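You operate a simulated robot arm through the tools that you are given. There is no shell and no other tool.

The job below is to be done with a simulated robot arm. You get a single attempt, and the scene is never put back.

Task
Put things in order on the top of the grey steel cabinet. At the end: the blue bulb from the top of the grey steel cabinet stands where the grey wedge stood; the grey wedge stands on top of the white form (marked "REPAIR"); the white padlock stands on top of the gold weight; the green bulb from the top of the grey steel cabinet stands where the blue bulb stood; whatever was shut is shut again. Leave all else as you found it, and nothing knocked over.

Only the result counts: the job must be done as asked and must still hold three seconds after the hand-in. Knocking over, shifting, dropping, spilling or breaking anything else fails it.

Robot
A 7-joint arm with a two-finger gripper, fixed in place. Base frame: the origin is at the foot of the arm, x ahead of it, y to its left, z up; the work surface is at about z = 0. Lengths are in m, angles in degrees, forces in N, time in s.
With the tool pointing down near the work surface it reaches from about 0.16 to 0.38 m from the base axis. Its first joint turns from -72.0 to 72.0 degrees. Payload 0.6 kg.
The TCP is the grasp point between the finger pads, 0.022 m short of the fingertips. In the tool frame z runs along the fingers and y along their closing line. Largest opening 0.092 m; the body of the gripper starts 0.065 m behind the TCP.
Orientation is that of the tool frame in the base frame, as a unit quaternion [x, y, z, w]. With the fingers straight down and closing along the base's y, the tool's x points along the base's -x, its y along +y and its z along -z.

Tools
- The arm moves only by the tool arm_command. Its argument "deltas" is a list that holds one entry, the list of rows, each a list of 7 numbers: the shift along the base's x, y, z in m, then the turn, a rotation vector about the base's x, y, z in degrees, then the finger opening in m, from 0 to 0.092. In form: [[[dx, dy, dz, wx, wy, wz, hand], ...]]. A call has 1 to 20 rows; each row is the pose to reach, as a shift and turn from the pose commanded when the call began. Each row takes 0.2 s and may step no farther than 0.05 m and 8.6 degrees from the row before; otherwise, or with a gripper value out of range, the whole call is refused. A pose out of reach is approached as far as the arm can. The call stops where the force on the tool passes 40 N (or 10 N more than at its start, if that is more) or the arm is blocked; 0.2 s more then pass. The fingers move at their own pace and stop on an object; they squeeze with about 26 N. The grip force told is the motor's: it shows also when the fingers shut on nothing. Time passes only in rows, and 0.2 s behind the last, so rows that repeat a pose let the fingers close. The reply holds the time, the measured pose of the TCP, the force on the tool along the base axes, the opening and the grip force, in the units named above and with some noise, with the torque about the TCP (base axes, N m) and any sound that the robot's microphone picked up.
- Cameras (640 x 400 px; columns grow to the right, rows downward): "scene" is fixed at [0.0398, -0.2637, 0.3977]; the picture's right is [0.90, -0.45, 0.00], its down [-0.28, -0.56, -0.78] and it looks along [0.35, 0.70, -0.62] (base axes); focal length 214 px, centre (320, 200). "wrist" rides on the gripper at [0.071, 0.019, -0.102] in the tool frame; the picture's right is [-0.26, 0.96, 0.00], its down [-0.75, -0.21, -0.63] and it looks along [-0.60, -0.16, 0.78] (tool axes); focal length 280 px, centre (320, 200). There is no depth. A picture from a camera that has moved, and an enlarged one, comes with that camera's place and axes in the base frame and with its lens.
- grab_frame(camera): a new picture of that camera. No time passes.
- enlarge(camera, box): a new picture of the part [left, top, right, bottom] of that camera's present view, enlarged. No time passes.
- hand_in(): hands the job in; it is judged then, once.

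Places have to be worked out from the pictures, the camera data and where the tool is seen. Open the gripper and draw the arm clear of the work before you hand the job in, unless the task says otherwise.

The tools are called after "Call:" as a command line: name --argument value ..., lists and objects as JSON in quotes. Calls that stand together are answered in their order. arm_command: Moves the arm, as the interface text tells. Its arguments: {"type":"object","properties":{"deltas":{"type":"array","items":{"type":"array","items":{"type":"array","items":{"type":"number"}}}}},"required":["deltas"]} The other tools are called the same way: grab_frame (camera) takes a picture; enlarge (camera, box) takes an enlarged picture of a part of a camera's view; hand_in () hands the job in.

At the start:

```text
t: 0.0
tcp_pos: [0.2487, -0.0198, 0.3002]
tool_rot: [-0.001, 1.0, 0.0, 0.0]
force: [0.7, 0.5, 0.3]
wrist_torque: [-0.01, 0.0, -0.01]
opening: 0.0919
gripper_force: 0.1
```

scene: 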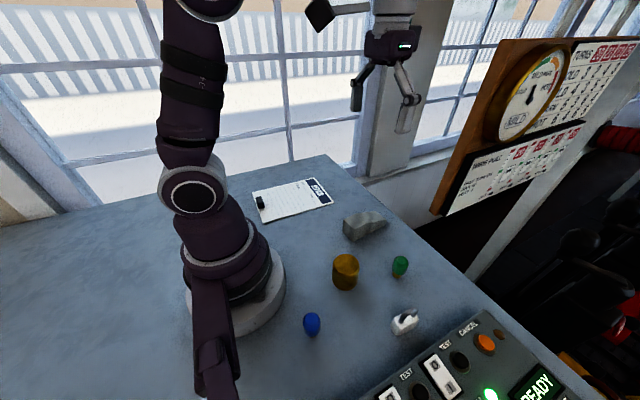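
wrist: 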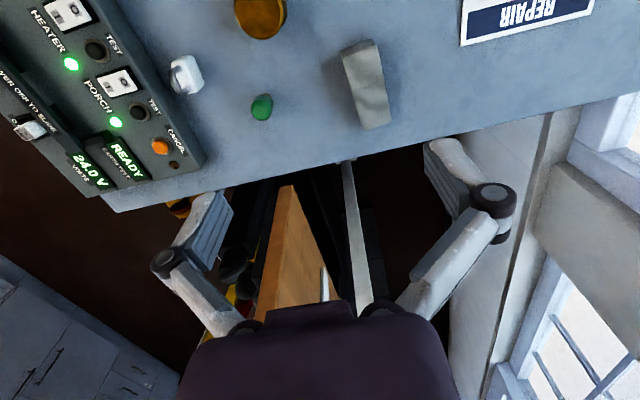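

I'll look at both cameras enlarged first, to locate the objects before any motion.

Call:
enlarge --camera "scene" --box '[240, 160, 480, 360]'

Call:
enlarge --camera "wrist" --box '[140, 0, 460, 200]'

Call:
enlarge --camera "scene" --box '[360, 280, 600, 400]'

```text
2.00 times, centred on (360, 260) of scene
camera zoom: at [0.0398, -0.2637, 0.3977], right [0.9, -0.45, 0.0], down [-0.28, -0.56, -0.78], along [0.35, 0.7, -0.62], focal length 429 px, centre (240, 80)
```

zoom: 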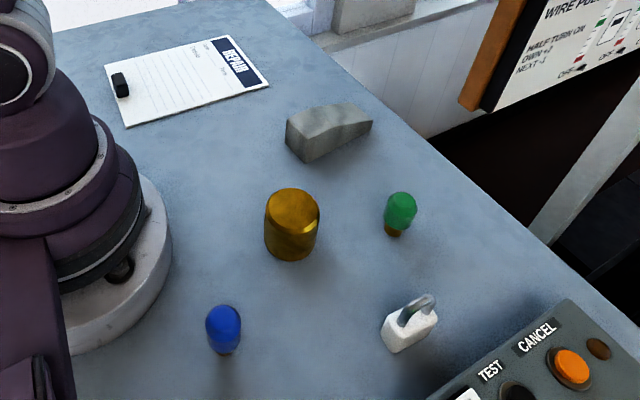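

```text
2.00 times, centred on (300, 100) of wrist
camera zoom: at [0.1777, -0.001, 0.4009], right [0.26, 0.96, 0.0], down [0.75, -0.21, 0.63], along [0.6, -0.16, -0.78], focal length 561 px, centre (360, 400)
```

zoom: 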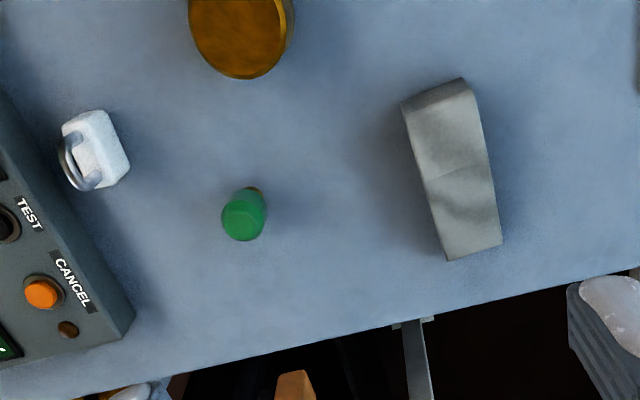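

```text
2.67 times, centred on (480, 340) of scene
camera zoom: at [0.0398, -0.2637, 0.3977], right [0.9, -0.45, 0.0], down [-0.28, -0.56, -0.78], along [0.35, 0.7, -0.62], focal length 572 px, centre (-107, -173)
```

zoom: 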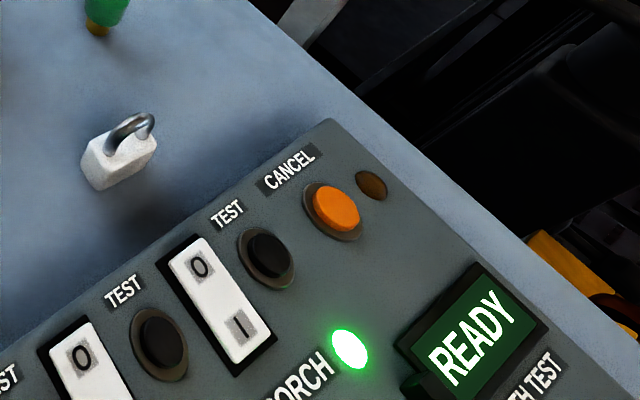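

Objects found so far (approx. base frame): wedge (0.31, 0.03), form centre (0.20, 0.235), gold weight near (0.21, -0.06), green bulb (0.29, -0.108), blue bulb (0.09, -0.13), padlock (0.23, -0.195). I'll move for a closer wrist view of the wedge.

Call:
arm_command --deltas '[[[-0.012, 0.02, -0.03, 0, 0, 0, 0.092], [-0.024, 0.04, -0.06, 0, 0, 0, 0.092], [-0.036, 0.06, -0.09, 0, 0, 0, 0.092], [-0.045, 0.075, -0.12, 0, 0, 0, 0.092], [-0.045, 0.075, -0.12, 0, 0, 0, 0.092]]]'

Call:
grab_frame --camera "wrist"

Call:
grab_frame --camera "scene"

```text
t: 1.2
tcp_pos: [0.2036, 0.0556, 0.1793]
tool_rot: [0.0, 1.0, 0.001, 0.0]
force: [-0.4, 0.2, 0.4]
wrist_torque: [-0.01, -0.01, 0.01]
opening: 0.092
gripper_force: 0.0
```

```text
taken
camera wrist: at [0.1313, 0.0745, 0.2815], right [0.26, 0.96, 0.0], down [0.75, -0.21, 0.63], along [0.6, -0.16, -0.78], focal length 280 px, centre (320, 200)
```

wrist: 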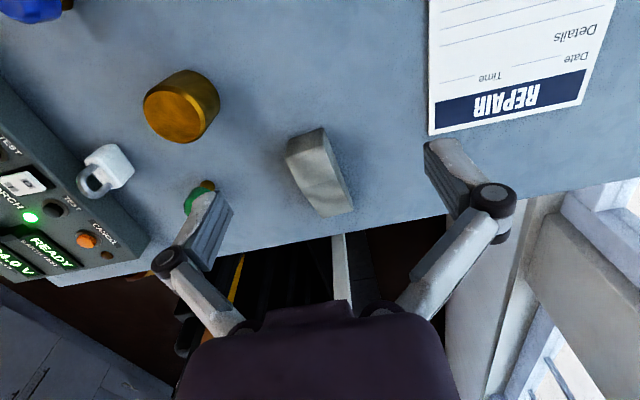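

```text
taken
```

scene: 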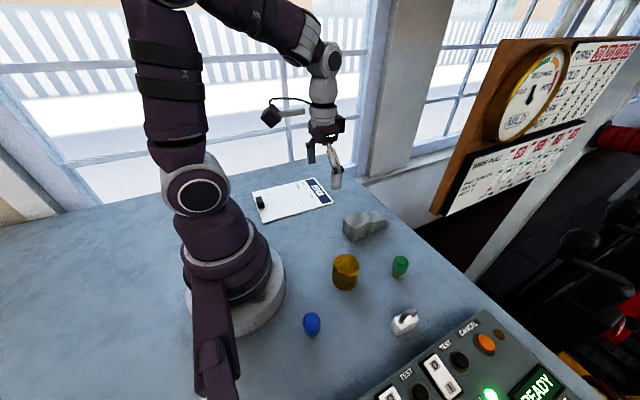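

The wedge, weight, padlock and the form are all visible now; I'll enlarge for measurements.

Call:
enlarge --camera "wrist" --box '[240, 100, 400, 240]'

Call:
enlarge --camera "wrist" --box '[60, 50, 240, 220]'

Call:
enlarge --camera "scene" --box '[320, 190, 420, 290]'

Call:
enlarge --camera "scene" --box '[280, 290, 440, 360]'

```text
2.86 times, centred on (320, 170) of wrist
camera zoom: at [0.1313, 0.0745, 0.2815], right [0.26, 0.96, 0.0], down [0.75, -0.21, 0.63], along [0.6, -0.16, -0.78], focal length 801 px, centre (320, 286)
```

zoom: 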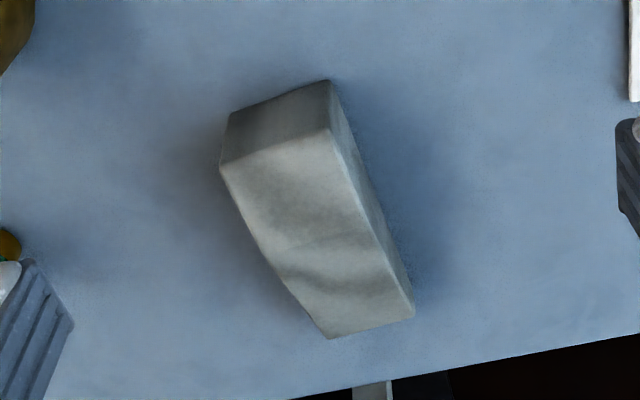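

```text
2.35 times, centred on (150, 135) of wrist
camera zoom: at [0.1313, 0.0745, 0.2815], right [0.26, 0.96, 0.0], down [0.75, -0.21, 0.63], along [0.6, -0.16, -0.78], focal length 660 px, centre (720, 353)
```

zoom: 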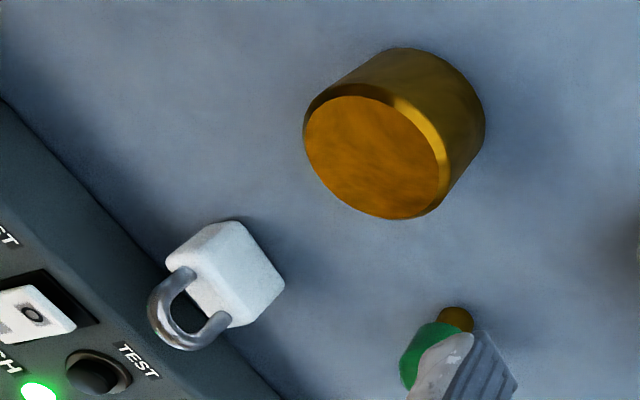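

```text
4.00 times, centred on (370, 240) of scene
camera zoom: at [0.0398, -0.2637, 0.3977], right [0.9, -0.45, 0.0], down [-0.28, -0.56, -0.78], along [0.35, 0.7, -0.62], focal length 858 px, centre (120, 40)
```

zoom: 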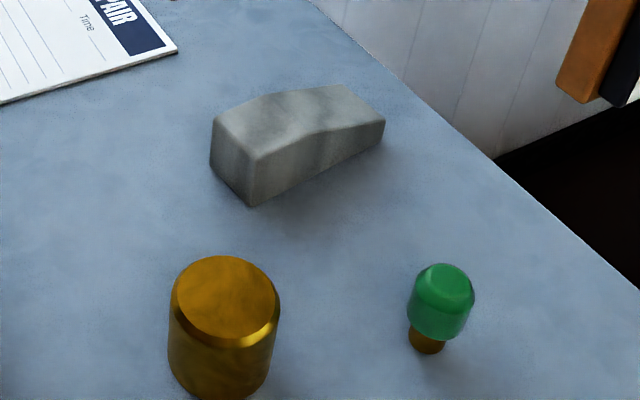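

```text
4.00 times, centred on (360, 325) of scene
camera zoom: at [0.0398, -0.2637, 0.3977], right [0.9, -0.45, 0.0], down [-0.28, -0.56, -0.78], along [0.35, 0.7, -0.62], focal length 858 px, centre (160, -300)
```

zoom: 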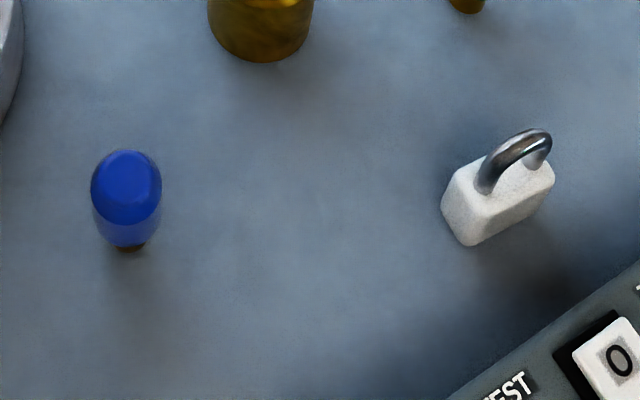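

The wedge appears to be 0.105 long × 0.04 wide, centre about (0.307, 0.030), with its axis about 5.5° off x; its tall end (0.04) is toward the robot. I'll hover above it with a matched yaw and check.

Call:
arm_command --deltas '[[[0.03, -0.008, -0.02, 0, 0, 1.5, 0.08], [0.06, -0.016, -0.04, 0, 0, 3, 0.075], [0.09, -0.022, -0.06, 0, 0, 4.5, 0.07], [0.099, -0.0255, -0.085, 0, 0, 5.5, 0.07], [0.099, -0.0255, -0.085, 0, 0, 5.5, 0.07]]]'

Call:
grab_frame --camera "wrist"

Call:
enlarge --camera "scene" --box '[300, 130, 460, 290]'

```text
t: 2.4
tcp_pos: [0.3042, 0.0303, 0.0947]
tool_rot: [-0.048, 0.999, 0.001, 0.0]
force: [0.1, 0.5, -0.3]
wrist_torque: [0.02, -0.01, 0.01]
opening: 0.0697
gripper_force: 0.1
```

```text
taken
camera wrist: at [0.2309, 0.0419, 0.1949], right [0.17, 0.99, 0.0], down [0.77, -0.13, 0.63], along [0.62, -0.11, -0.78], focal length 280 px, centre (320, 200)
```

wrist: 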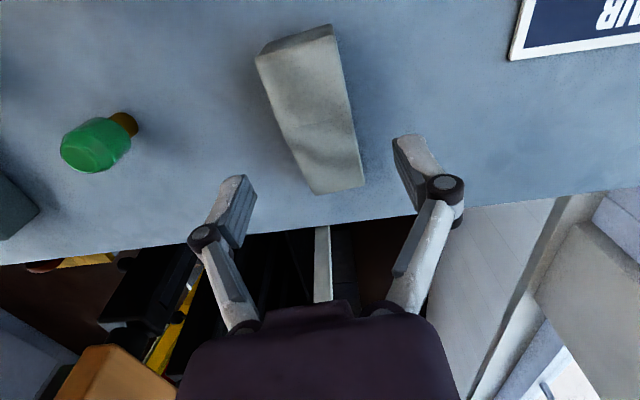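

```text
2.50 times, centred on (380, 210) of scene
camera zoom: at [0.0398, -0.2637, 0.3977], right [0.9, -0.45, 0.0], down [-0.28, -0.56, -0.78], along [0.35, 0.7, -0.62], focal length 536 px, centre (170, 175)
```

zoom: 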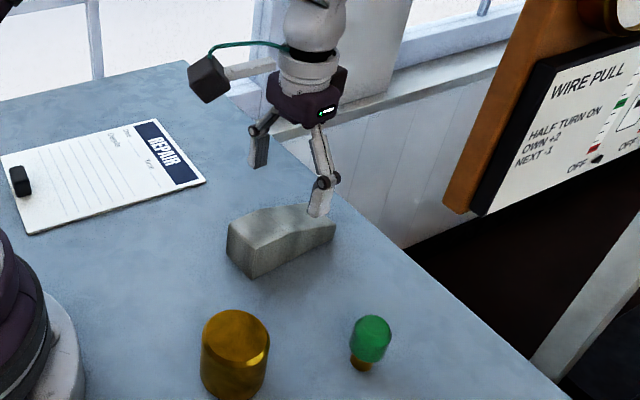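

The hover is confirmed over the wedge centreline. Next I descend to about z = 0.028 and close.

Call:
arm_command --deltas '[[[0, 0, -0.025, 0, 0, 0.5, 0.07], [0, 0, -0.05, 0, 0, 0.5, 0.07], [0, 0, -0.066, 0, 0, 0.5, 0.07], [0, 0, -0.066, 0, 0, 0.5, 0.07], [0, 0, -0.066, 0, 0, 0.5, 0.03], [0, 0, -0.066, 0, 0, 0.5, 0.03], [0, 0, -0.066, 0, 0, 0.5, 0.03], [0, 0, -0.066, 0, 0, 0.5, 0.03]]]'

Call:
enlarge --camera "scene" --box '[300, 130, 460, 290]'

```text
t: 4.2
tcp_pos: [0.303, 0.0309, 0.0297]
tool_rot: [-0.052, 0.999, 0.0, 0.0]
force: [0.6, -0.2, 1.6]
wrist_torque: [0.0, -0.11, -0.06]
opening: 0.0417
gripper_force: 26.1
```

```text
2.50 times, centred on (380, 210) of scene
camera zoom: at [0.0398, -0.2637, 0.3977], right [0.9, -0.45, 0.0], down [-0.28, -0.56, -0.78], along [0.35, 0.7, -0.62], focal length 536 px, centre (170, 175)
```

zoom: 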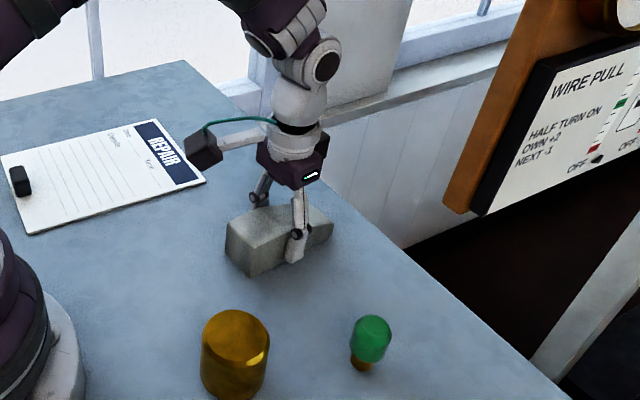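

It is gripped at 0.0417 m with 26 N. I'll lift, check the load, then carry it toward the form.

Call:
arm_command --deltas '[[[0, 0, 0.02, 0, 0, 0, 0.03], [0, 0, 0.05, 0, 0, 0, 0.03], [0, 0, 0.08, 0, 0, 0, 0.03], [-0.015, 0.035, 0.085, 0, 0, 0, 0.03], [-0.032, 0.07, 0.085, 0, 0, 0, 0.03], [-0.052, 0.105, 0.085, 0, 0, 0, 0.03], [-0.072, 0.14, 0.085, 0, 0, 0, 0.03], [-0.09, 0.175, 0.085, 0, 0, 0, 0.03], [-0.102, 0.204, 0.085, 0, 0, 0, 0.03], [-0.102, 0.204, 0.085, 0, 0, 0, 0.03]]]'

Call:
grab_frame --camera "scene"

Call:
grab_frame --camera "wrist"

```text
t: 6.4
tcp_pos: [0.1994, 0.2322, 0.1139]
tool_rot: [-0.051, 0.999, 0.0, 0.0]
force: [-0.7, 0.4, -0.3]
wrist_torque: [-0.01, 0.02, 0.01]
opening: 0.0299
gripper_force: 0.0
```

```text
taken
```

scene: 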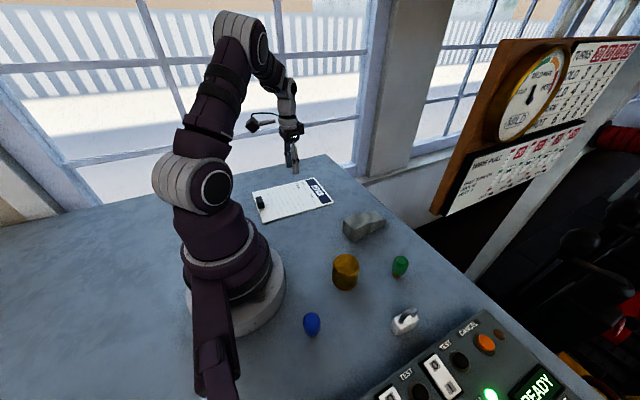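

```text
taken
camera wrist: at [0.1274, 0.244, 0.2153], right [0.16, 0.99, 0.0], down [0.77, -0.13, 0.63], along [0.62, -0.1, -0.78], focal length 280 px, centre (320, 200)
```

wrist: 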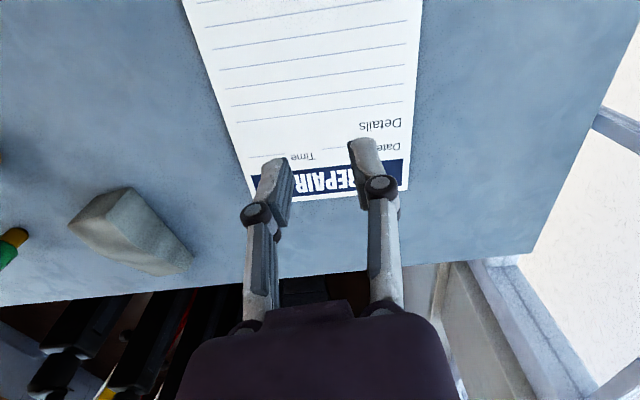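

The wedge slipped out of the fingers (opening 0.0299, no grip force) and is still on the table. I'll look closely at whether it shifted before retrying.

Call:
enlarge --camera "scene" --box '[320, 190, 420, 290]'

Call:
enlarge --camera "wrist" --box '[40, 160, 240, 300]'

Call:
enlarge --camera "scene" --box '[230, 150, 350, 230]'

```text
4.00 times, centred on (370, 240) of scene
camera zoom: at [0.0398, -0.2637, 0.3977], right [0.9, -0.45, 0.0], down [-0.28, -0.56, -0.78], along [0.35, 0.7, -0.62], focal length 858 px, centre (120, 40)
```

zoom: 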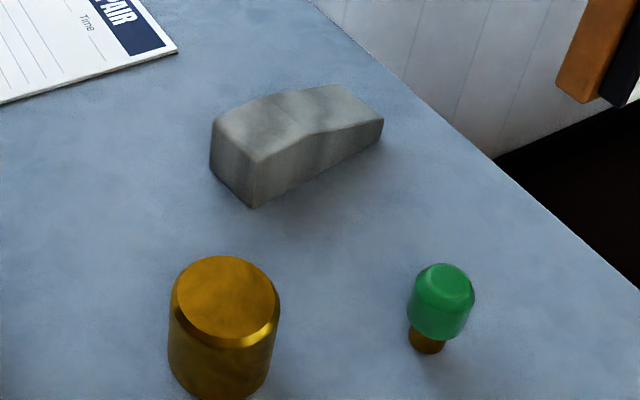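

```text
2.86 times, centred on (140, 230) of wrist
camera zoom: at [0.1274, 0.244, 0.2153], right [0.16, 0.99, 0.0], down [0.77, -0.13, 0.63], along [0.62, -0.1, -0.78], focal length 801 px, centre (834, 114)
```

zoom: 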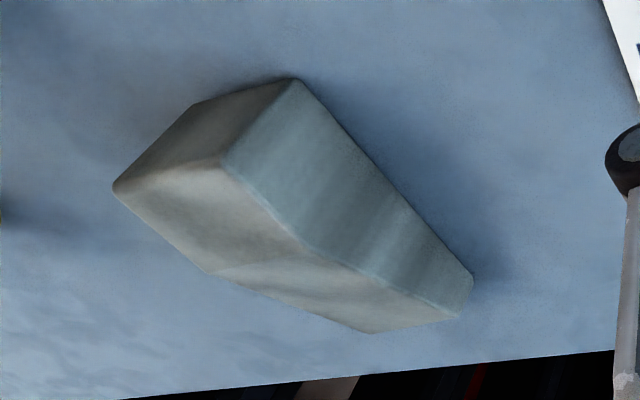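

```text
5.00 times, centred on (290, 190) of scene
camera zoom: at [0.0398, -0.2637, 0.3977], right [0.9, -0.45, 0.0], down [-0.28, -0.56, -0.78], along [0.35, 0.7, -0.62], focal length 1072 px, centre (470, 250)
```

zoom: 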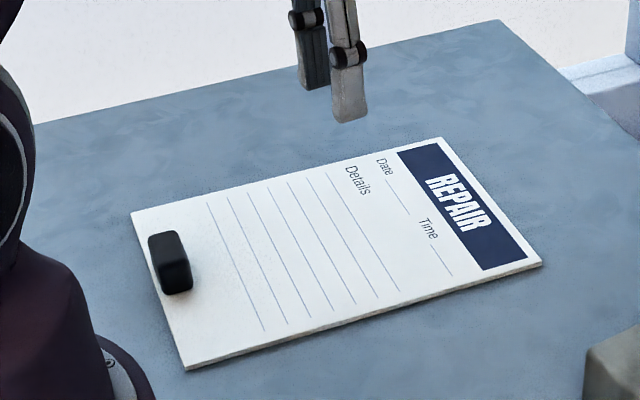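

The wedge barely shifted (about 1 mm). I'll go back, grip lower with a full-close command, then lift very slowly while watching the force.

Call:
arm_command --deltas '[[[0.012, -0.03, 0, 0, 0, 0, 0.05], [0.027, -0.065, 0, 0, 0, 0, 0.07], [0.045, -0.1, 0, 0, 0, 0, 0.07], [0.065, -0.135, 0, 0, 0, 0, 0.07], [0.085, -0.17, 0, 0, 0, 0, 0.07], [0.102, -0.204, 0, 0, 0, 0, 0.07], [0.102, -0.204, -0.03, 0, 0, 0, 0.07], [0.102, -0.204, -0.06, 0, 0, 0, 0.07], [0.102, -0.204, -0.08, 0, 0, 0, 0.07], [0.102, -0.204, -0.09, 0, 0, 0, 0.07], [0.102, -0.204, -0.09, 0, 0, 0, 0.07], [0.102, -0.204, -0.09, 0, 0, 0, 0.0], [0.102, -0.204, -0.09, 0, 0, 0, 0.0], [0.102, -0.204, -0.09, 0, 0, 0, 0.0], [0.102, -0.204, -0.09, 0, 0, 0, 0.0]]]'

Call:
grab_frame --camera "wrist"

Call:
enlarge --camera "scene" --box '[320, 170, 420, 270]'

```text
t: 9.6
tcp_pos: [0.3032, 0.0312, 0.0237]
tool_rot: [-0.052, 0.999, -0.001, 0.0]
force: [0.9, -0.3, 1.2]
wrist_torque: [0.01, 0.04, 0.03]
opening: 0.0414
gripper_force: 25.8
```

```text
taken
camera wrist: at [0.2305, 0.0404, 0.1242], right [0.16, 0.99, 0.0], down [0.77, -0.13, 0.63], along [0.62, -0.1, -0.78], focal length 280 px, centre (320, 200)
```

wrist: 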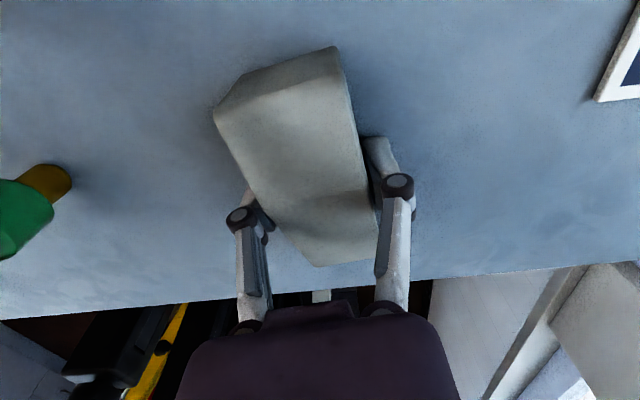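

```text
4.00 times, centred on (370, 220) of scene
camera zoom: at [0.0398, -0.2637, 0.3977], right [0.9, -0.45, 0.0], down [-0.28, -0.56, -0.78], along [0.35, 0.7, -0.62], focal length 858 px, centre (120, 120)
```

zoom: 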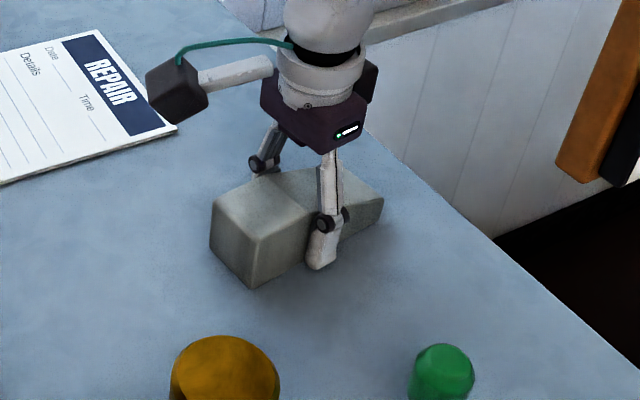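

It is gripped low at 0.0414. I'll do a slow 10 mm lift to read the load.

Call:
arm_command --deltas '[[[0, 0, 0.001, 0, 0, 0, 0.0], [0, 0, 0.002, 0, 0, 0, 0.0], [0, 0, 0.003, 0, 0, 0, 0.0], [0, 0, 0.004, 0, 0, 0, 0.0], [0, 0, 0.005, 0, 0, 0, 0.0], [0, 0, 0.006, 0, 0, 0, 0.0], [0, 0, 0.008, 0, 0, 0, 0.0], [0, 0, 0.01, 0, 0, 0, 0.0]]]'

Call:
enlarge --camera "scene" --box '[320, 170, 420, 270]'

Call:
grab_frame --camera "wrist"

```text
t: 11.4
tcp_pos: [0.3032, 0.0288, 0.0326]
tool_rot: [-0.051, 0.999, 0.0, 0.0]
force: [0.0, 0.6, -0.4]
wrist_torque: [-0.01, 0.01, 0.0]
opening: 0.0414
gripper_force: 26.4
```

```text
4.00 times, centred on (370, 220) of scene
camera zoom: at [0.0398, -0.2637, 0.3977], right [0.9, -0.45, 0.0], down [-0.28, -0.56, -0.78], along [0.35, 0.7, -0.62], focal length 858 px, centre (120, 120)
```

zoom: 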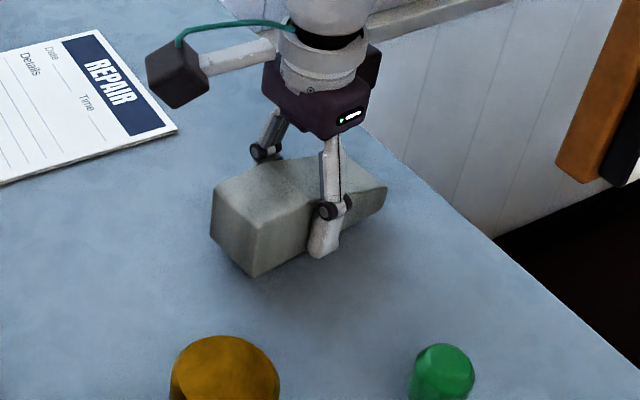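

```text
taken
camera wrist: at [0.23, 0.04, 0.135], right [0.16, 0.99, 0.0], down [0.77, -0.13, 0.62], along [0.62, -0.1, -0.78], focal length 280 px, centre (320, 200)
```

wrist: 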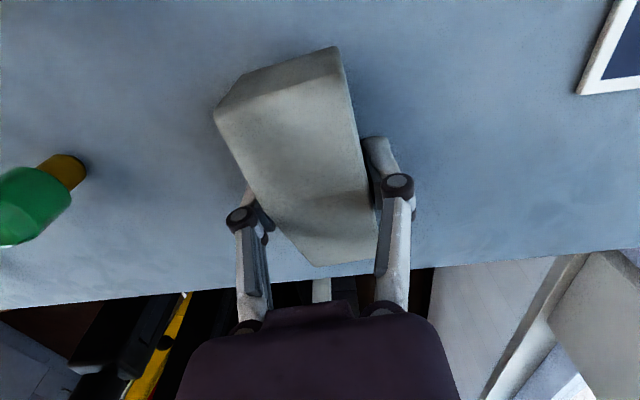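

The wedge follows the fingers this time. I'll continue slowly up, then check before carrying.

Call:
arm_command --deltas '[[[0, 0, 0.004, 0, 0, 0, 0.0], [0, 0, 0.01, 0, 0, 0, 0.0], [0, 0, 0.017, 0, 0, 0, 0.0], [0, 0, 0.024, 0, 0, 0, 0.0], [0, 0, 0.031, 0, 0, 0, 0.0], [0, 0, 0.037, 0, 0, 0, 0.0], [0, 0, 0.04, 0, 0, 0, 0.0], [0, 0, 0.04, 0, 0, 0, 0.0]]]'

Call:
grab_frame --camera "scene"

```text
t: 13.2
tcp_pos: [0.3017, 0.0301, 0.0741]
tool_rot: [-0.052, 0.999, 0.0, 0.0]
force: [-0.2, -0.1, -0.8]
wrist_torque: [-0.02, -0.02, -0.01]
opening: 0.0413
gripper_force: 25.9
```

```text
taken
```

scene: 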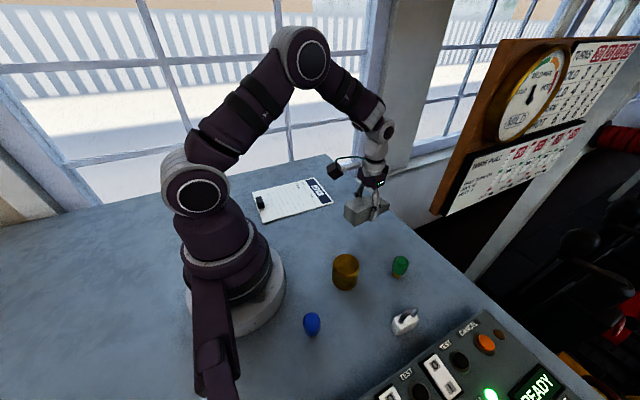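

Still held firmly. I'll carry it to the form in small steps.

Call:
arm_command --deltas '[[[-0.003, 0.007, 0.002, 0, 0, 0, 0.0], [-0.008, 0.02, 0.002, 0, 0, 0, 0.0], [-0.014, 0.035, 0.002, 0, 0, 0, 0.0], [-0.02, 0.05, 0.002, 0, 0, 0, 0.0], [-0.026, 0.065, 0.002, 0, 0, 0, 0.0], [-0.033, 0.08, 0.002, 0, 0, 0, 0.0], [-0.041, 0.096, 0.002, 0, 0, 0, 0.0], [-0.049, 0.112, 0.002, 0, 0, 0, 0.0], [-0.058, 0.128, 0.002, 0, 0, 0, 0.0], [-0.067, 0.144, 0.002, 0, 0, 0, 0.0], [-0.076, 0.16, 0.002, 0, 0, 0, 0.0], [-0.085, 0.176, 0.002, 0, 0, 0, 0.0], [-0.094, 0.19, 0.002, 0, 0, 0, 0.0], [-0.1, 0.2, 0.002, 0, 0, 0, 0.0], [-0.102, 0.205, 0.002, 0, 0, 0, 0.0], [-0.102, 0.205, 0.002, 0, 0, 0, 0.0]]]'

Call:
grab_frame --camera "wrist"

Call:
enlarge --camera "scene" --box '[230, 130, 350, 230]'

```text
t: 16.6
tcp_pos: [0.1999, 0.2357, 0.0758]
tool_rot: [-0.052, 0.999, 0.0, 0.0]
force: [0.0, -0.1, -1.6]
wrist_torque: [-0.06, -0.01, 0.01]
opening: 0.0414
gripper_force: 25.5
```

```text
taken
camera wrist: at [0.1282, 0.2464, 0.1758], right [0.16, 0.99, 0.0], down [0.77, -0.13, 0.63], along [0.62, -0.1, -0.78], focal length 280 px, centre (320, 200)
```

wrist: 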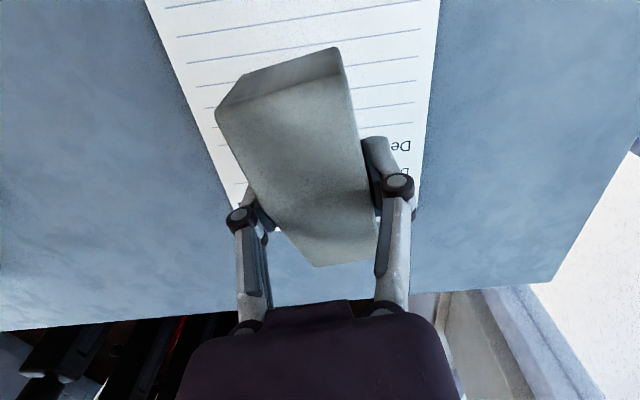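

```text
4.00 times, centred on (290, 180) of scene
camera zoom: at [0.0398, -0.2637, 0.3977], right [0.9, -0.45, 0.0], down [-0.28, -0.56, -0.78], along [0.35, 0.7, -0.62], focal length 858 px, centre (440, 280)
```

zoom: 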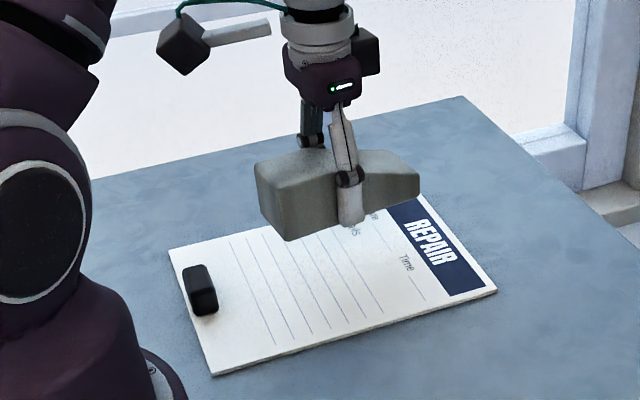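

The wedge is over the form's middle. I'll lower it gently to just above the expected contact height.

Call:
arm_command --deltas '[[[0, 0, -0.006, 0, 0, 0, 0.0], [0, 0, -0.015, 0, 0, 0, 0.0], [0, 0, -0.025, 0, 0, 0, 0.0], [0, 0, -0.034, 0, 0, 0, 0.0], [0, 0, -0.04, 0, 0, 0, 0.0], [0, 0, -0.043, 0, 0, 0, 0.0], [0, 0, -0.045, 0, 0, 0, 0.0], [0, 0, -0.046, 0, 0, 0, 0.0], [0, 0, -0.046, 0, 0, 0, 0.0]]]'

Call:
enlarge --camera "scene" --box '[230, 130, 350, 230]'

```text
t: 18.6
tcp_pos: [0.2011, 0.235, 0.0295]
tool_rot: [-0.052, 0.999, 0.0, 0.001]
force: [-0.4, 0.9, -0.7]
wrist_torque: [-0.03, 0.03, -0.02]
opening: 0.0413
gripper_force: 25.7
```

```text
4.00 times, centred on (290, 180) of scene
camera zoom: at [0.0398, -0.2637, 0.3977], right [0.9, -0.45, 0.0], down [-0.28, -0.56, -0.78], along [0.35, 0.7, -0.62], focal length 858 px, centre (440, 280)
```

zoom: 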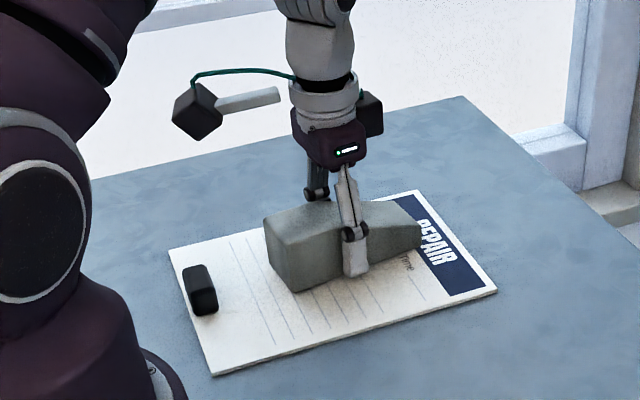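

No contact yet. I'll lower in half-millimetre steps until the force rises.

Call:
arm_command --deltas '[[[0, 0, -0.0005, 0, 0, 0, 0.0], [0, 0, -0.001, 0, 0, 0, 0.0], [0, 0, -0.0015, 0, 0, 0, 0.0], [0, 0, -0.002, 0, 0, 0, 0.0], [0, 0, -0.002, 0, 0, 0, 0.0]]]'

```text
t: 19.8
tcp_pos: [0.2012, 0.2337, 0.0282]
tool_rot: [-0.052, 0.999, 0.0, 0.001]
force: [-0.1, -0.5, -1.4]
wrist_torque: [-0.02, 0.03, 0.01]
opening: 0.0414
gripper_force: 25.8
```

Call:
arm_command --deltas '[[[0, 0, -0.0005, 0, 0, 0, 0.0], [0, 0, -0.001, 0, 0, 0, 0.0], [0, 0, -0.0015, 0, 0, 0, 0.0], [0, 0, -0.0015, 0, 0, 0, 0.0]]]'

Call:
enlarge --camera "scene" --box '[270, 160, 340, 210]'

```text
t: 20.8
tcp_pos: [0.2016, 0.2349, 0.0263]
tool_rot: [-0.051, 0.999, 0.001, 0.001]
force: [0.5, -3.9, 20.6]
wrist_torque: [-0.11, 0.02, -0.04]
opening: 0.0416
gripper_force: 26.4
```

```text
8.00 times, centred on (305, 185) of scene
camera zoom: at [0.0397, -0.2638, 0.3977], right [0.9, -0.45, 0.0], down [-0.28, -0.56, -0.78], along [0.35, 0.7, -0.62], focal length 1716 px, centre (440, 320)
```

zoom: 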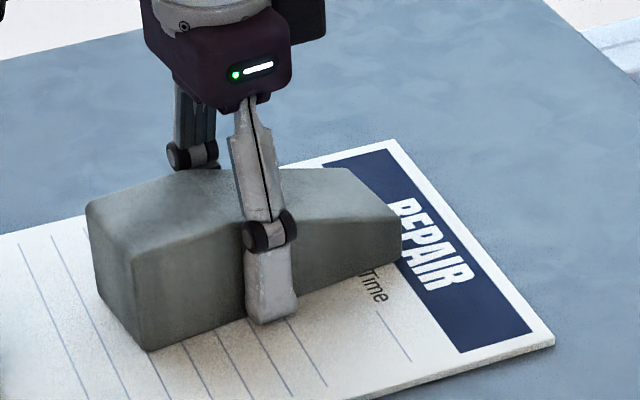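

Contact on the form (20 N). I'll ease up about 1 mm, open, then withdraw straight up.

Call:
arm_command --deltas '[[[0, 0, 0.0007, 0, 0, 0, 0.0], [0, 0, 0.001, 0, 0, 0, 0.045], [0, 0, 0.001, 0, 0, 0, 0.055], [0, 0, 0.001, 0, 0, 0, 0.065], [0, 0, 0.001, 0, 0, 0, 0.065], [0, 0, 0.02, 0, 0, 0, 0.065], [0, 0, 0.05, 0, 0, 0, 0.065], [0, 0, 0.09, 0, 0, 0, 0.065], [0, 0, 0.13, 0, 0, 0, 0.065], [0, 0, 0.13, 0, 0, 0, 0.065]]]'

Call:
enlarge --camera "scene" --box '[230, 150, 350, 230]'

Call:
grab_frame --camera "wrist"

```text
t: 23.0
tcp_pos: [0.2004, 0.2357, 0.1578]
tool_rot: [-0.053, 0.999, 0.0, 0.0]
force: [-0.6, -0.6, -0.4]
wrist_torque: [-0.03, -0.01, 0.01]
opening: 0.0652
gripper_force: 0.1
```

```text
5.00 times, centred on (290, 190) of scene
camera zoom: at [0.0398, -0.2637, 0.3977], right [0.9, -0.45, 0.0], down [-0.28, -0.56, -0.78], along [0.35, 0.7, -0.62], focal length 1072 px, centre (470, 250)
```

zoom: 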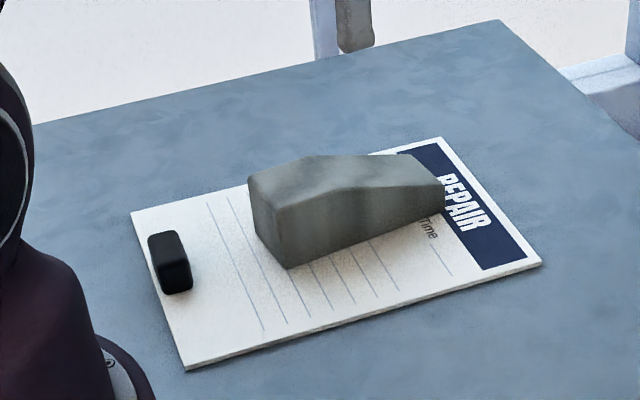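

```text
taken
camera wrist: at [0.1266, 0.2467, 0.2578], right [0.16, 0.99, 0.0], down [0.77, -0.13, 0.62], along [0.62, -0.1, -0.78], focal length 280 px, centre (320, 200)
```

wrist: 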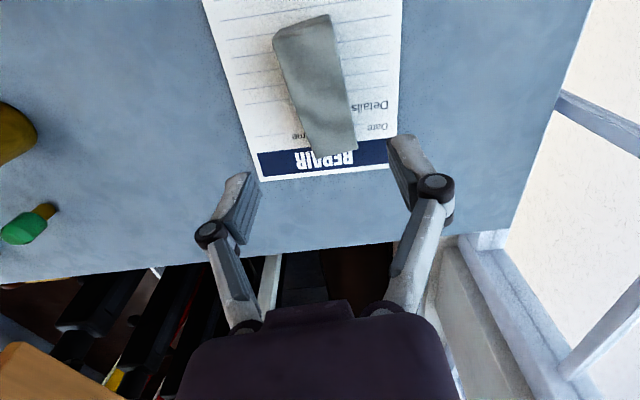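

The wedge stands flat on the form, and the form is unmoved. Next I swing high over to the blue bulb for a closer look.

Call:
arm_command --deltas '[[[0.0245, -0.04, 0.0, 0, 0, -0.6, 0.065], [0.0425, -0.085, 0.0, 0, 0, -1.2, 0.065], [0.05, -0.13, 0.0, 0, 0, -1.8, 0.065], [0.048, -0.177, 0.0, 0, 0, -2.4, 0.065], [0.038, -0.223, 0.0, 0, 0, -3, 0.065], [0.02, -0.267, 0.0, 0, 0, -3.6, 0.065], [-0.01, -0.305, 0.0, 0, 0, -4.2, 0.065], [-0.045, -0.335, 0.0, 0, 0, -4.8, 0.065], [-0.075, -0.36, 0.0, 0, 0, -5.4, 0.065], [-0.1, -0.375, 0.0, 0, 0, -6, 0.065], [-0.1, -0.375, 0.0, 0, 0, -6, 0.065]]]'

Call:
grab_frame --camera "wrist"

Call:
grab_frame --camera "scene"

```text
t: 25.4
tcp_pos: [0.102, -0.1383, 0.1535]
tool_rot: [0.0, 1.0, 0.0, 0.001]
force: [0.6, 0.8, 0.0]
wrist_torque: [-0.01, -0.02, 0.03]
opening: 0.065
gripper_force: 0.0
```

```text
taken
camera wrist: at [0.0299, -0.1194, 0.2545], right [0.26, 0.96, 0.0], down [0.75, -0.21, 0.63], along [0.6, -0.16, -0.78], focal length 280 px, centre (320, 200)
```

wrist: 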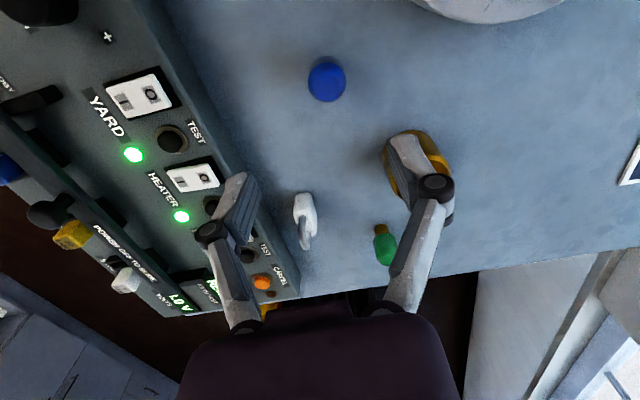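

```text
taken
```

scene: 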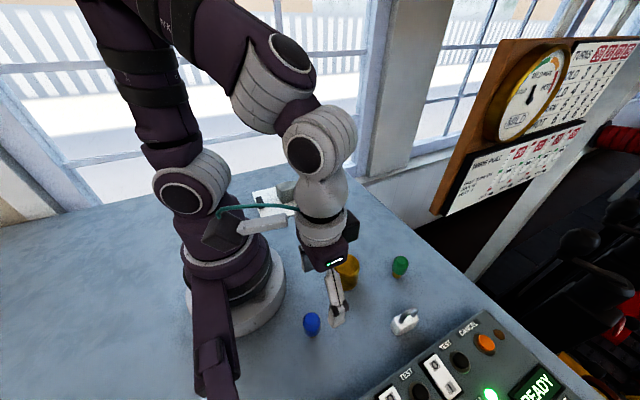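

Both views give the blue bulb at about (0.092, -0.129), ~0.03 wide and ~0.05 tall. I'll step over it at z≈0.09 and see whether the arm can reach that close in.

Call:
arm_command --deltas '[[[0, 0, -0.02, 0, 0, 0, 0.07], [-0.004, 0.004, -0.04, 0, 0, 0, 0.07], [-0.01, 0.009, -0.065, 0, 0, 0, 0.07], [-0.01, 0.009, -0.065, 0, 0, 0, 0.07]]]'

Call:
grab_frame --camera "wrist"

Call:
enlarge --camera "scene" --box '[240, 220, 400, 360]'

```text
t: 26.4
tcp_pos: [0.0908, -0.1296, 0.0899]
tool_rot: [0.0, 1.0, 0.0, -0.001]
force: [-0.7, 0.3, -0.6]
wrist_torque: [0.01, -0.01, 0.01]
opening: 0.07
gripper_force: 0.2
```

```text
taken
camera wrist: at [0.0198, -0.1111, 0.1908], right [0.26, 0.96, 0.0], down [0.75, -0.21, 0.63], along [0.6, -0.16, -0.78], focal length 280 px, centre (320, 200)
```

wrist: 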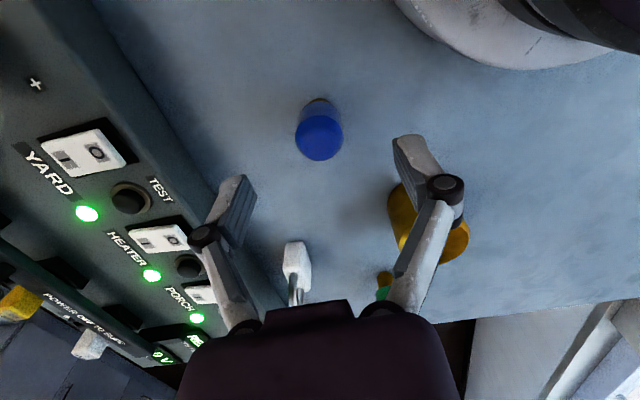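

```text
2.86 times, centred on (320, 290) of scene
camera zoom: at [0.0398, -0.2637, 0.3977], right [0.9, -0.45, 0.0], down [-0.28, -0.56, -0.78], along [0.35, 0.7, -0.62], focal length 613 px, centre (320, -57)
```

zoom: 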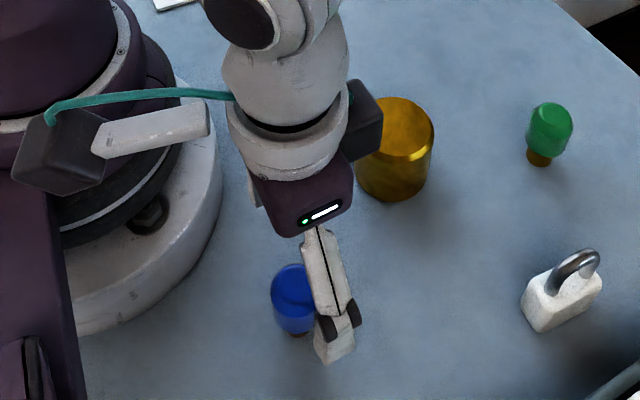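

The arm reaches the spot: the TCP is at (0.0908, -0.1296), and my refined bulb estimate is (0.0905, -0.1305). I'll descend to z≈0.03 with the fingers straddling the bulb.

Call:
arm_command --deltas '[[[0, -0.001, -0.012, 0, 0, 0, 0.07], [0, -0.001, -0.024, 0, 0, 0, 0.07], [0, -0.001, -0.036, 0, 0, 0, 0.07], [0, -0.001, -0.048, 0, 0, 0, 0.07], [0, -0.001, -0.058, 0, 0, 0, 0.07], [0, -0.001, -0.058, 0, 0, 0, 0.07]]]'

Call:
grab_frame --camera "wrist"

Call:
enlarge --camera "scene" --box '[240, 220, 400, 360]'

```text
t: 27.8
tcp_pos: [0.0912, -0.1327, 0.0305]
tool_rot: [0.0, 1.0, 0.0, 0.0]
force: [-0.4, -0.2, 0.4]
wrist_torque: [-0.03, 0.02, 0.02]
opening: 0.0701
gripper_force: 0.2
```

```text
taken
camera wrist: at [0.0204, -0.1135, 0.1324], right [0.26, 0.96, 0.0], down [0.75, -0.2, 0.63], along [0.6, -0.16, -0.78], focal length 280 px, centre (320, 200)
```

wrist: 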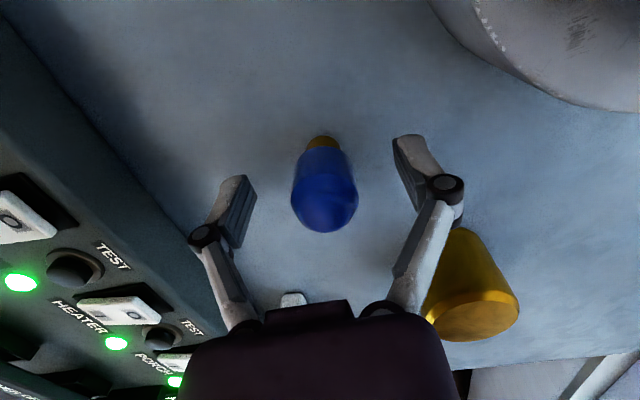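

```text
2.86 times, centred on (320, 290) of scene
camera zoom: at [0.0398, -0.2637, 0.3977], right [0.9, -0.45, 0.0], down [-0.28, -0.56, -0.78], along [0.35, 0.7, -0.62], focal length 613 px, centre (320, -57)
```

zoom: 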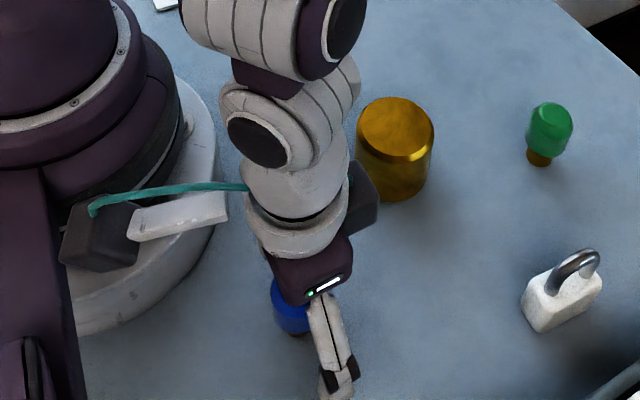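

The bulb is centred between the fingers. I'll close on it and lift slowly a little.

Call:
arm_command --deltas '[[[0, 0, 0, 0, 0, 0, 0.05], [0, 0, 0, 0, 0, 0, 0.04], [0, 0, 0, 0, 0, 0, 0.034], [0, 0, 0, 0, 0, 0, 0.03], [0, 0, 0, 0, 0, 0, 0.02], [0, 0, 0, 0, 0, 0, 0.01], [0, 0, 0, 0, 0, 0, 0.01]]]'

Call:
grab_frame --camera "wrist"

```text
t: 29.4
tcp_pos: [0.0912, -0.1327, 0.032]
tool_rot: [0.0, 1.0, 0.0, 0.0]
force: [-0.2, -0.9, 5.4]
wrist_torque: [-0.01, 0.01, 0.01]
opening: 0.0255
gripper_force: 25.9
```

```text
taken
camera wrist: at [0.0204, -0.1135, 0.1325], right [0.26, 0.96, 0.0], down [0.75, -0.2, 0.63], along [0.6, -0.16, -0.78], focal length 280 px, centre (320, 200)
```

wrist: 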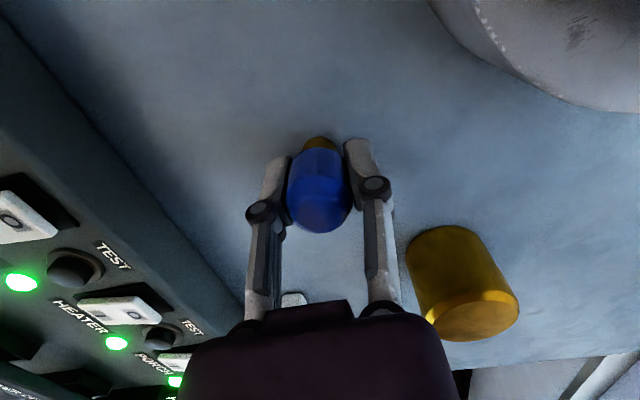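

Held at 0.0255 m. A slow lift now to verify the grasp.

Call:
arm_command --deltas '[[[0, 0, 0.001, 0, 0, 0, 0.0], [0, 0, 0.002, 0, 0, 0, 0.0], [0, 0, 0.004, 0, 0, 0, 0.0], [0, 0, 0.006, 0, 0, 0, 0.0], [0, 0, 0.009, 0, 0, 0, 0.0], [0, 0, 0.012, 0, 0, 0, 0.0], [0, 0, 0.015, 0, 0, 0, 0.0], [0, 0, 0.015, 0, 0, 0, 0.0]]]'

Call:
grab_frame --camera "wrist"

Call:
enlarge --camera "scene" --box '[240, 250, 400, 390]'

```text
t: 31.2
tcp_pos: [0.0901, -0.1328, 0.0494]
tool_rot: [0.0, 1.0, 0.0, 0.0]
force: [-0.7, 0.0, 0.3]
wrist_torque: [0.02, 0.0, 0.0]
opening: 0.0254
gripper_force: 25.9
```

```text
taken
camera wrist: at [0.0198, -0.1136, 0.1498], right [0.26, 0.96, 0.0], down [0.75, -0.21, 0.62], along [0.6, -0.16, -0.78], focal length 280 px, centre (320, 200)
```

wrist: 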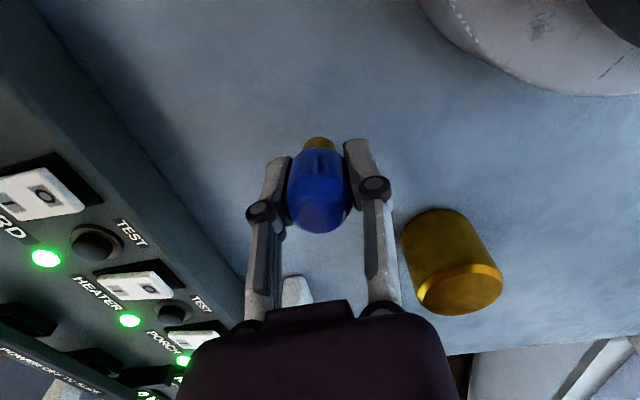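

```text
2.86 times, centred on (320, 320) of scene
camera zoom: at [0.0398, -0.2637, 0.3977], right [0.9, -0.45, 0.0], down [-0.28, -0.56, -0.78], along [0.35, 0.7, -0.62], focal length 613 px, centre (320, -143)
```

zoom: 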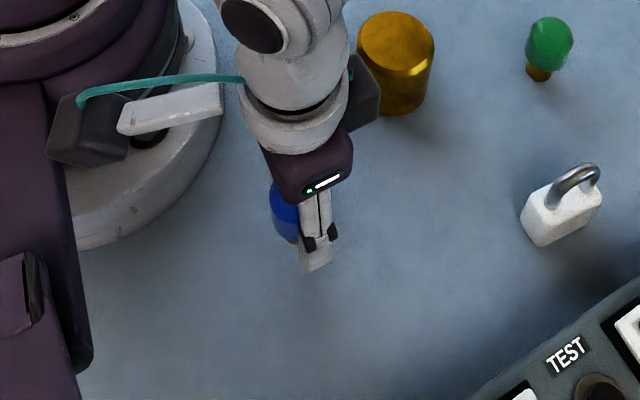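

The bulb is lifted cleanly (TCP sat at z≈0.033 with its base on the table). I'll raise it and carry it toward the wedge's former spot (0.308, 0.030).

Call:
arm_command --deltas '[[[0, 0, 0.008, 0, 0, 0, 0.0], [0, 0, 0.02, 0, 0, 0, 0.0], [0, 0, 0.035, 0, 0, 0, 0.0], [0, 0, 0.05, 0, 0, 0, 0.0], [0.003, 0.0, 0.062, 0, 0, 0, 0.0], [0.01, 0.002, 0.07, 0, 0, 0, 0.0], [0.022, 0.005, 0.07, 0, 0, 0, 0.0], [0.035, 0.01, 0.07, 0, 0, 0, 0.0], [0.05, 0.02, 0.07, 0, 0, 0, 0.0], [0.065, 0.033, 0.07, 0, 0, 0, 0.0], [0.08, 0.046, 0.07, 0, 0, 0, 0.0], [0.095, 0.058, 0.07, 0, 0, 0, 0.0], [0.11, 0.07, 0.07, 0, 0, 0, 0.0], [0.125, 0.083, 0.07, 0, 0, 0, 0.0], [0.14, 0.096, 0.07, 0, 0, 0, 0.0], [0.155, 0.108, 0.07, 0, 0, 0, 0.0], [0.17, 0.12, 0.07, 0, 0, 0, 0.0], [0.185, 0.132, 0.07, 0, 0, 0, 0.0], [0.198, 0.143, 0.07, 0, 0, 0, 0.0], [0.205, 0.15, 0.07, 0, 0, 0, 0.0]]]'

Call:
grab_frame --camera "wrist"

Call:
grab_frame --camera "scene"

```text
t: 35.4
tcp_pos: [0.2944, 0.0209, 0.1199]
tool_rot: [0.0, 1.0, 0.0, -0.001]
force: [0.7, 0.3, -1.6]
wrist_torque: [-0.01, 0.01, -0.01]
opening: 0.0254
gripper_force: 25.8
```

```text
taken
camera wrist: at [0.2235, 0.0386, 0.2205], right [0.26, 0.97, 0.0], down [0.75, -0.2, 0.63], along [0.6, -0.16, -0.78], focal length 280 px, centre (320, 200)
```

wrist: 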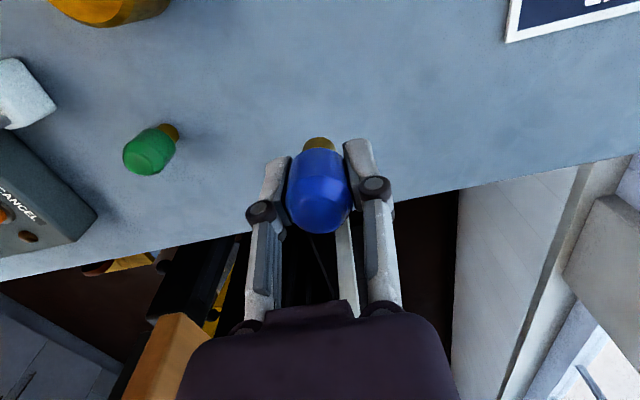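

```text
taken
```

scene: 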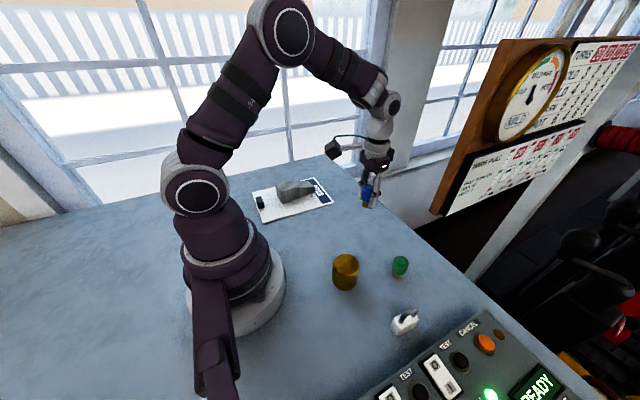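

Still held upright. I'll move the last centimetre and lower to just above the table.

Call:
arm_command --deltas '[[[0.007, 0.005, 0, 0, 0, 0, 0.0], [0.0136, 0.0091, -0.005, 0, 0, 0, 0.0], [0.0136, 0.0091, -0.02, 0, 0, 0, 0.0], [0.0136, 0.0091, -0.035, 0, 0, 0, 0.0], [0.0136, 0.0091, -0.05, 0, 0, 0, 0.0], [0.0136, 0.0091, -0.065, 0, 0, 0, 0.0], [0.0136, 0.0091, -0.075, 0, 0, 0, 0.0], [0.0136, 0.0091, -0.081, 0, 0, 0, 0.0], [0.0136, 0.0091, -0.083, 0, 0, 0, 0.0], [0.0136, 0.0091, -0.083, 0, 0, 0, 0.0]]]'

Call:
enlarge --camera "scene" --box '[320, 170, 420, 270]'

```text
t: 37.6
tcp_pos: [0.3089, 0.0279, 0.0355]
tool_rot: [0.0, 1.0, 0.0, 0.0]
force: [-0.5, -0.1, -0.6]
wrist_torque: [-0.02, 0.0, -0.01]
opening: 0.0255
gripper_force: 25.9
```

```text
4.00 times, centred on (370, 220) of scene
camera zoom: at [0.0398, -0.2637, 0.3977], right [0.9, -0.45, 0.0], down [-0.28, -0.56, -0.78], along [0.35, 0.7, -0.62], focal length 858 px, centre (120, 120)
```

zoom: 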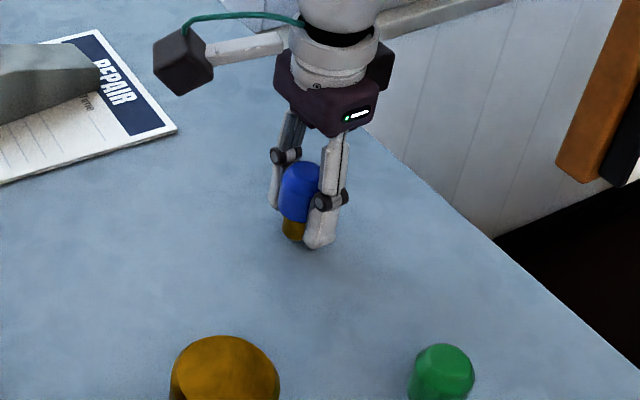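

Just above the table with no contact force yet; lowering in half-millimetre steps.

Call:
arm_command --deltas '[[[0, 0, -0.0005, 0, 0, 0, 0.0], [0, 0, -0.001, 0, 0, 0, 0.0], [0, 0, -0.0015, 0, 0, 0, 0.0], [0, 0, -0.002, 0, 0, 0, 0.0], [0, 0, -0.002, 0, 0, 0, 0.0]]]'

```text
t: 38.8
tcp_pos: [0.309, 0.027, 0.0329]
tool_rot: [0.0, 1.0, 0.0, 0.0]
force: [0.8, 1.2, -1.5]
wrist_torque: [0.0, 0.0, -0.01]
opening: 0.0252
gripper_force: 26.1
```

Call:
arm_command --deltas '[[[0, 0.001, -0.0005, 0, 0, 0, 0.0], [0, 0.001, -0.001, 0, 0, 0, 0.0], [0, 0.001, -0.001, 0, 0, 0, 0.0]]]'

```text
t: 39.6
tcp_pos: [0.3103, 0.0285, 0.0315]
tool_rot: [0.0, 1.0, 0.0, 0.001]
force: [0.4, -0.1, 0.1]
wrist_torque: [0.02, 0.02, 0.01]
opening: 0.0252
gripper_force: 25.2
```

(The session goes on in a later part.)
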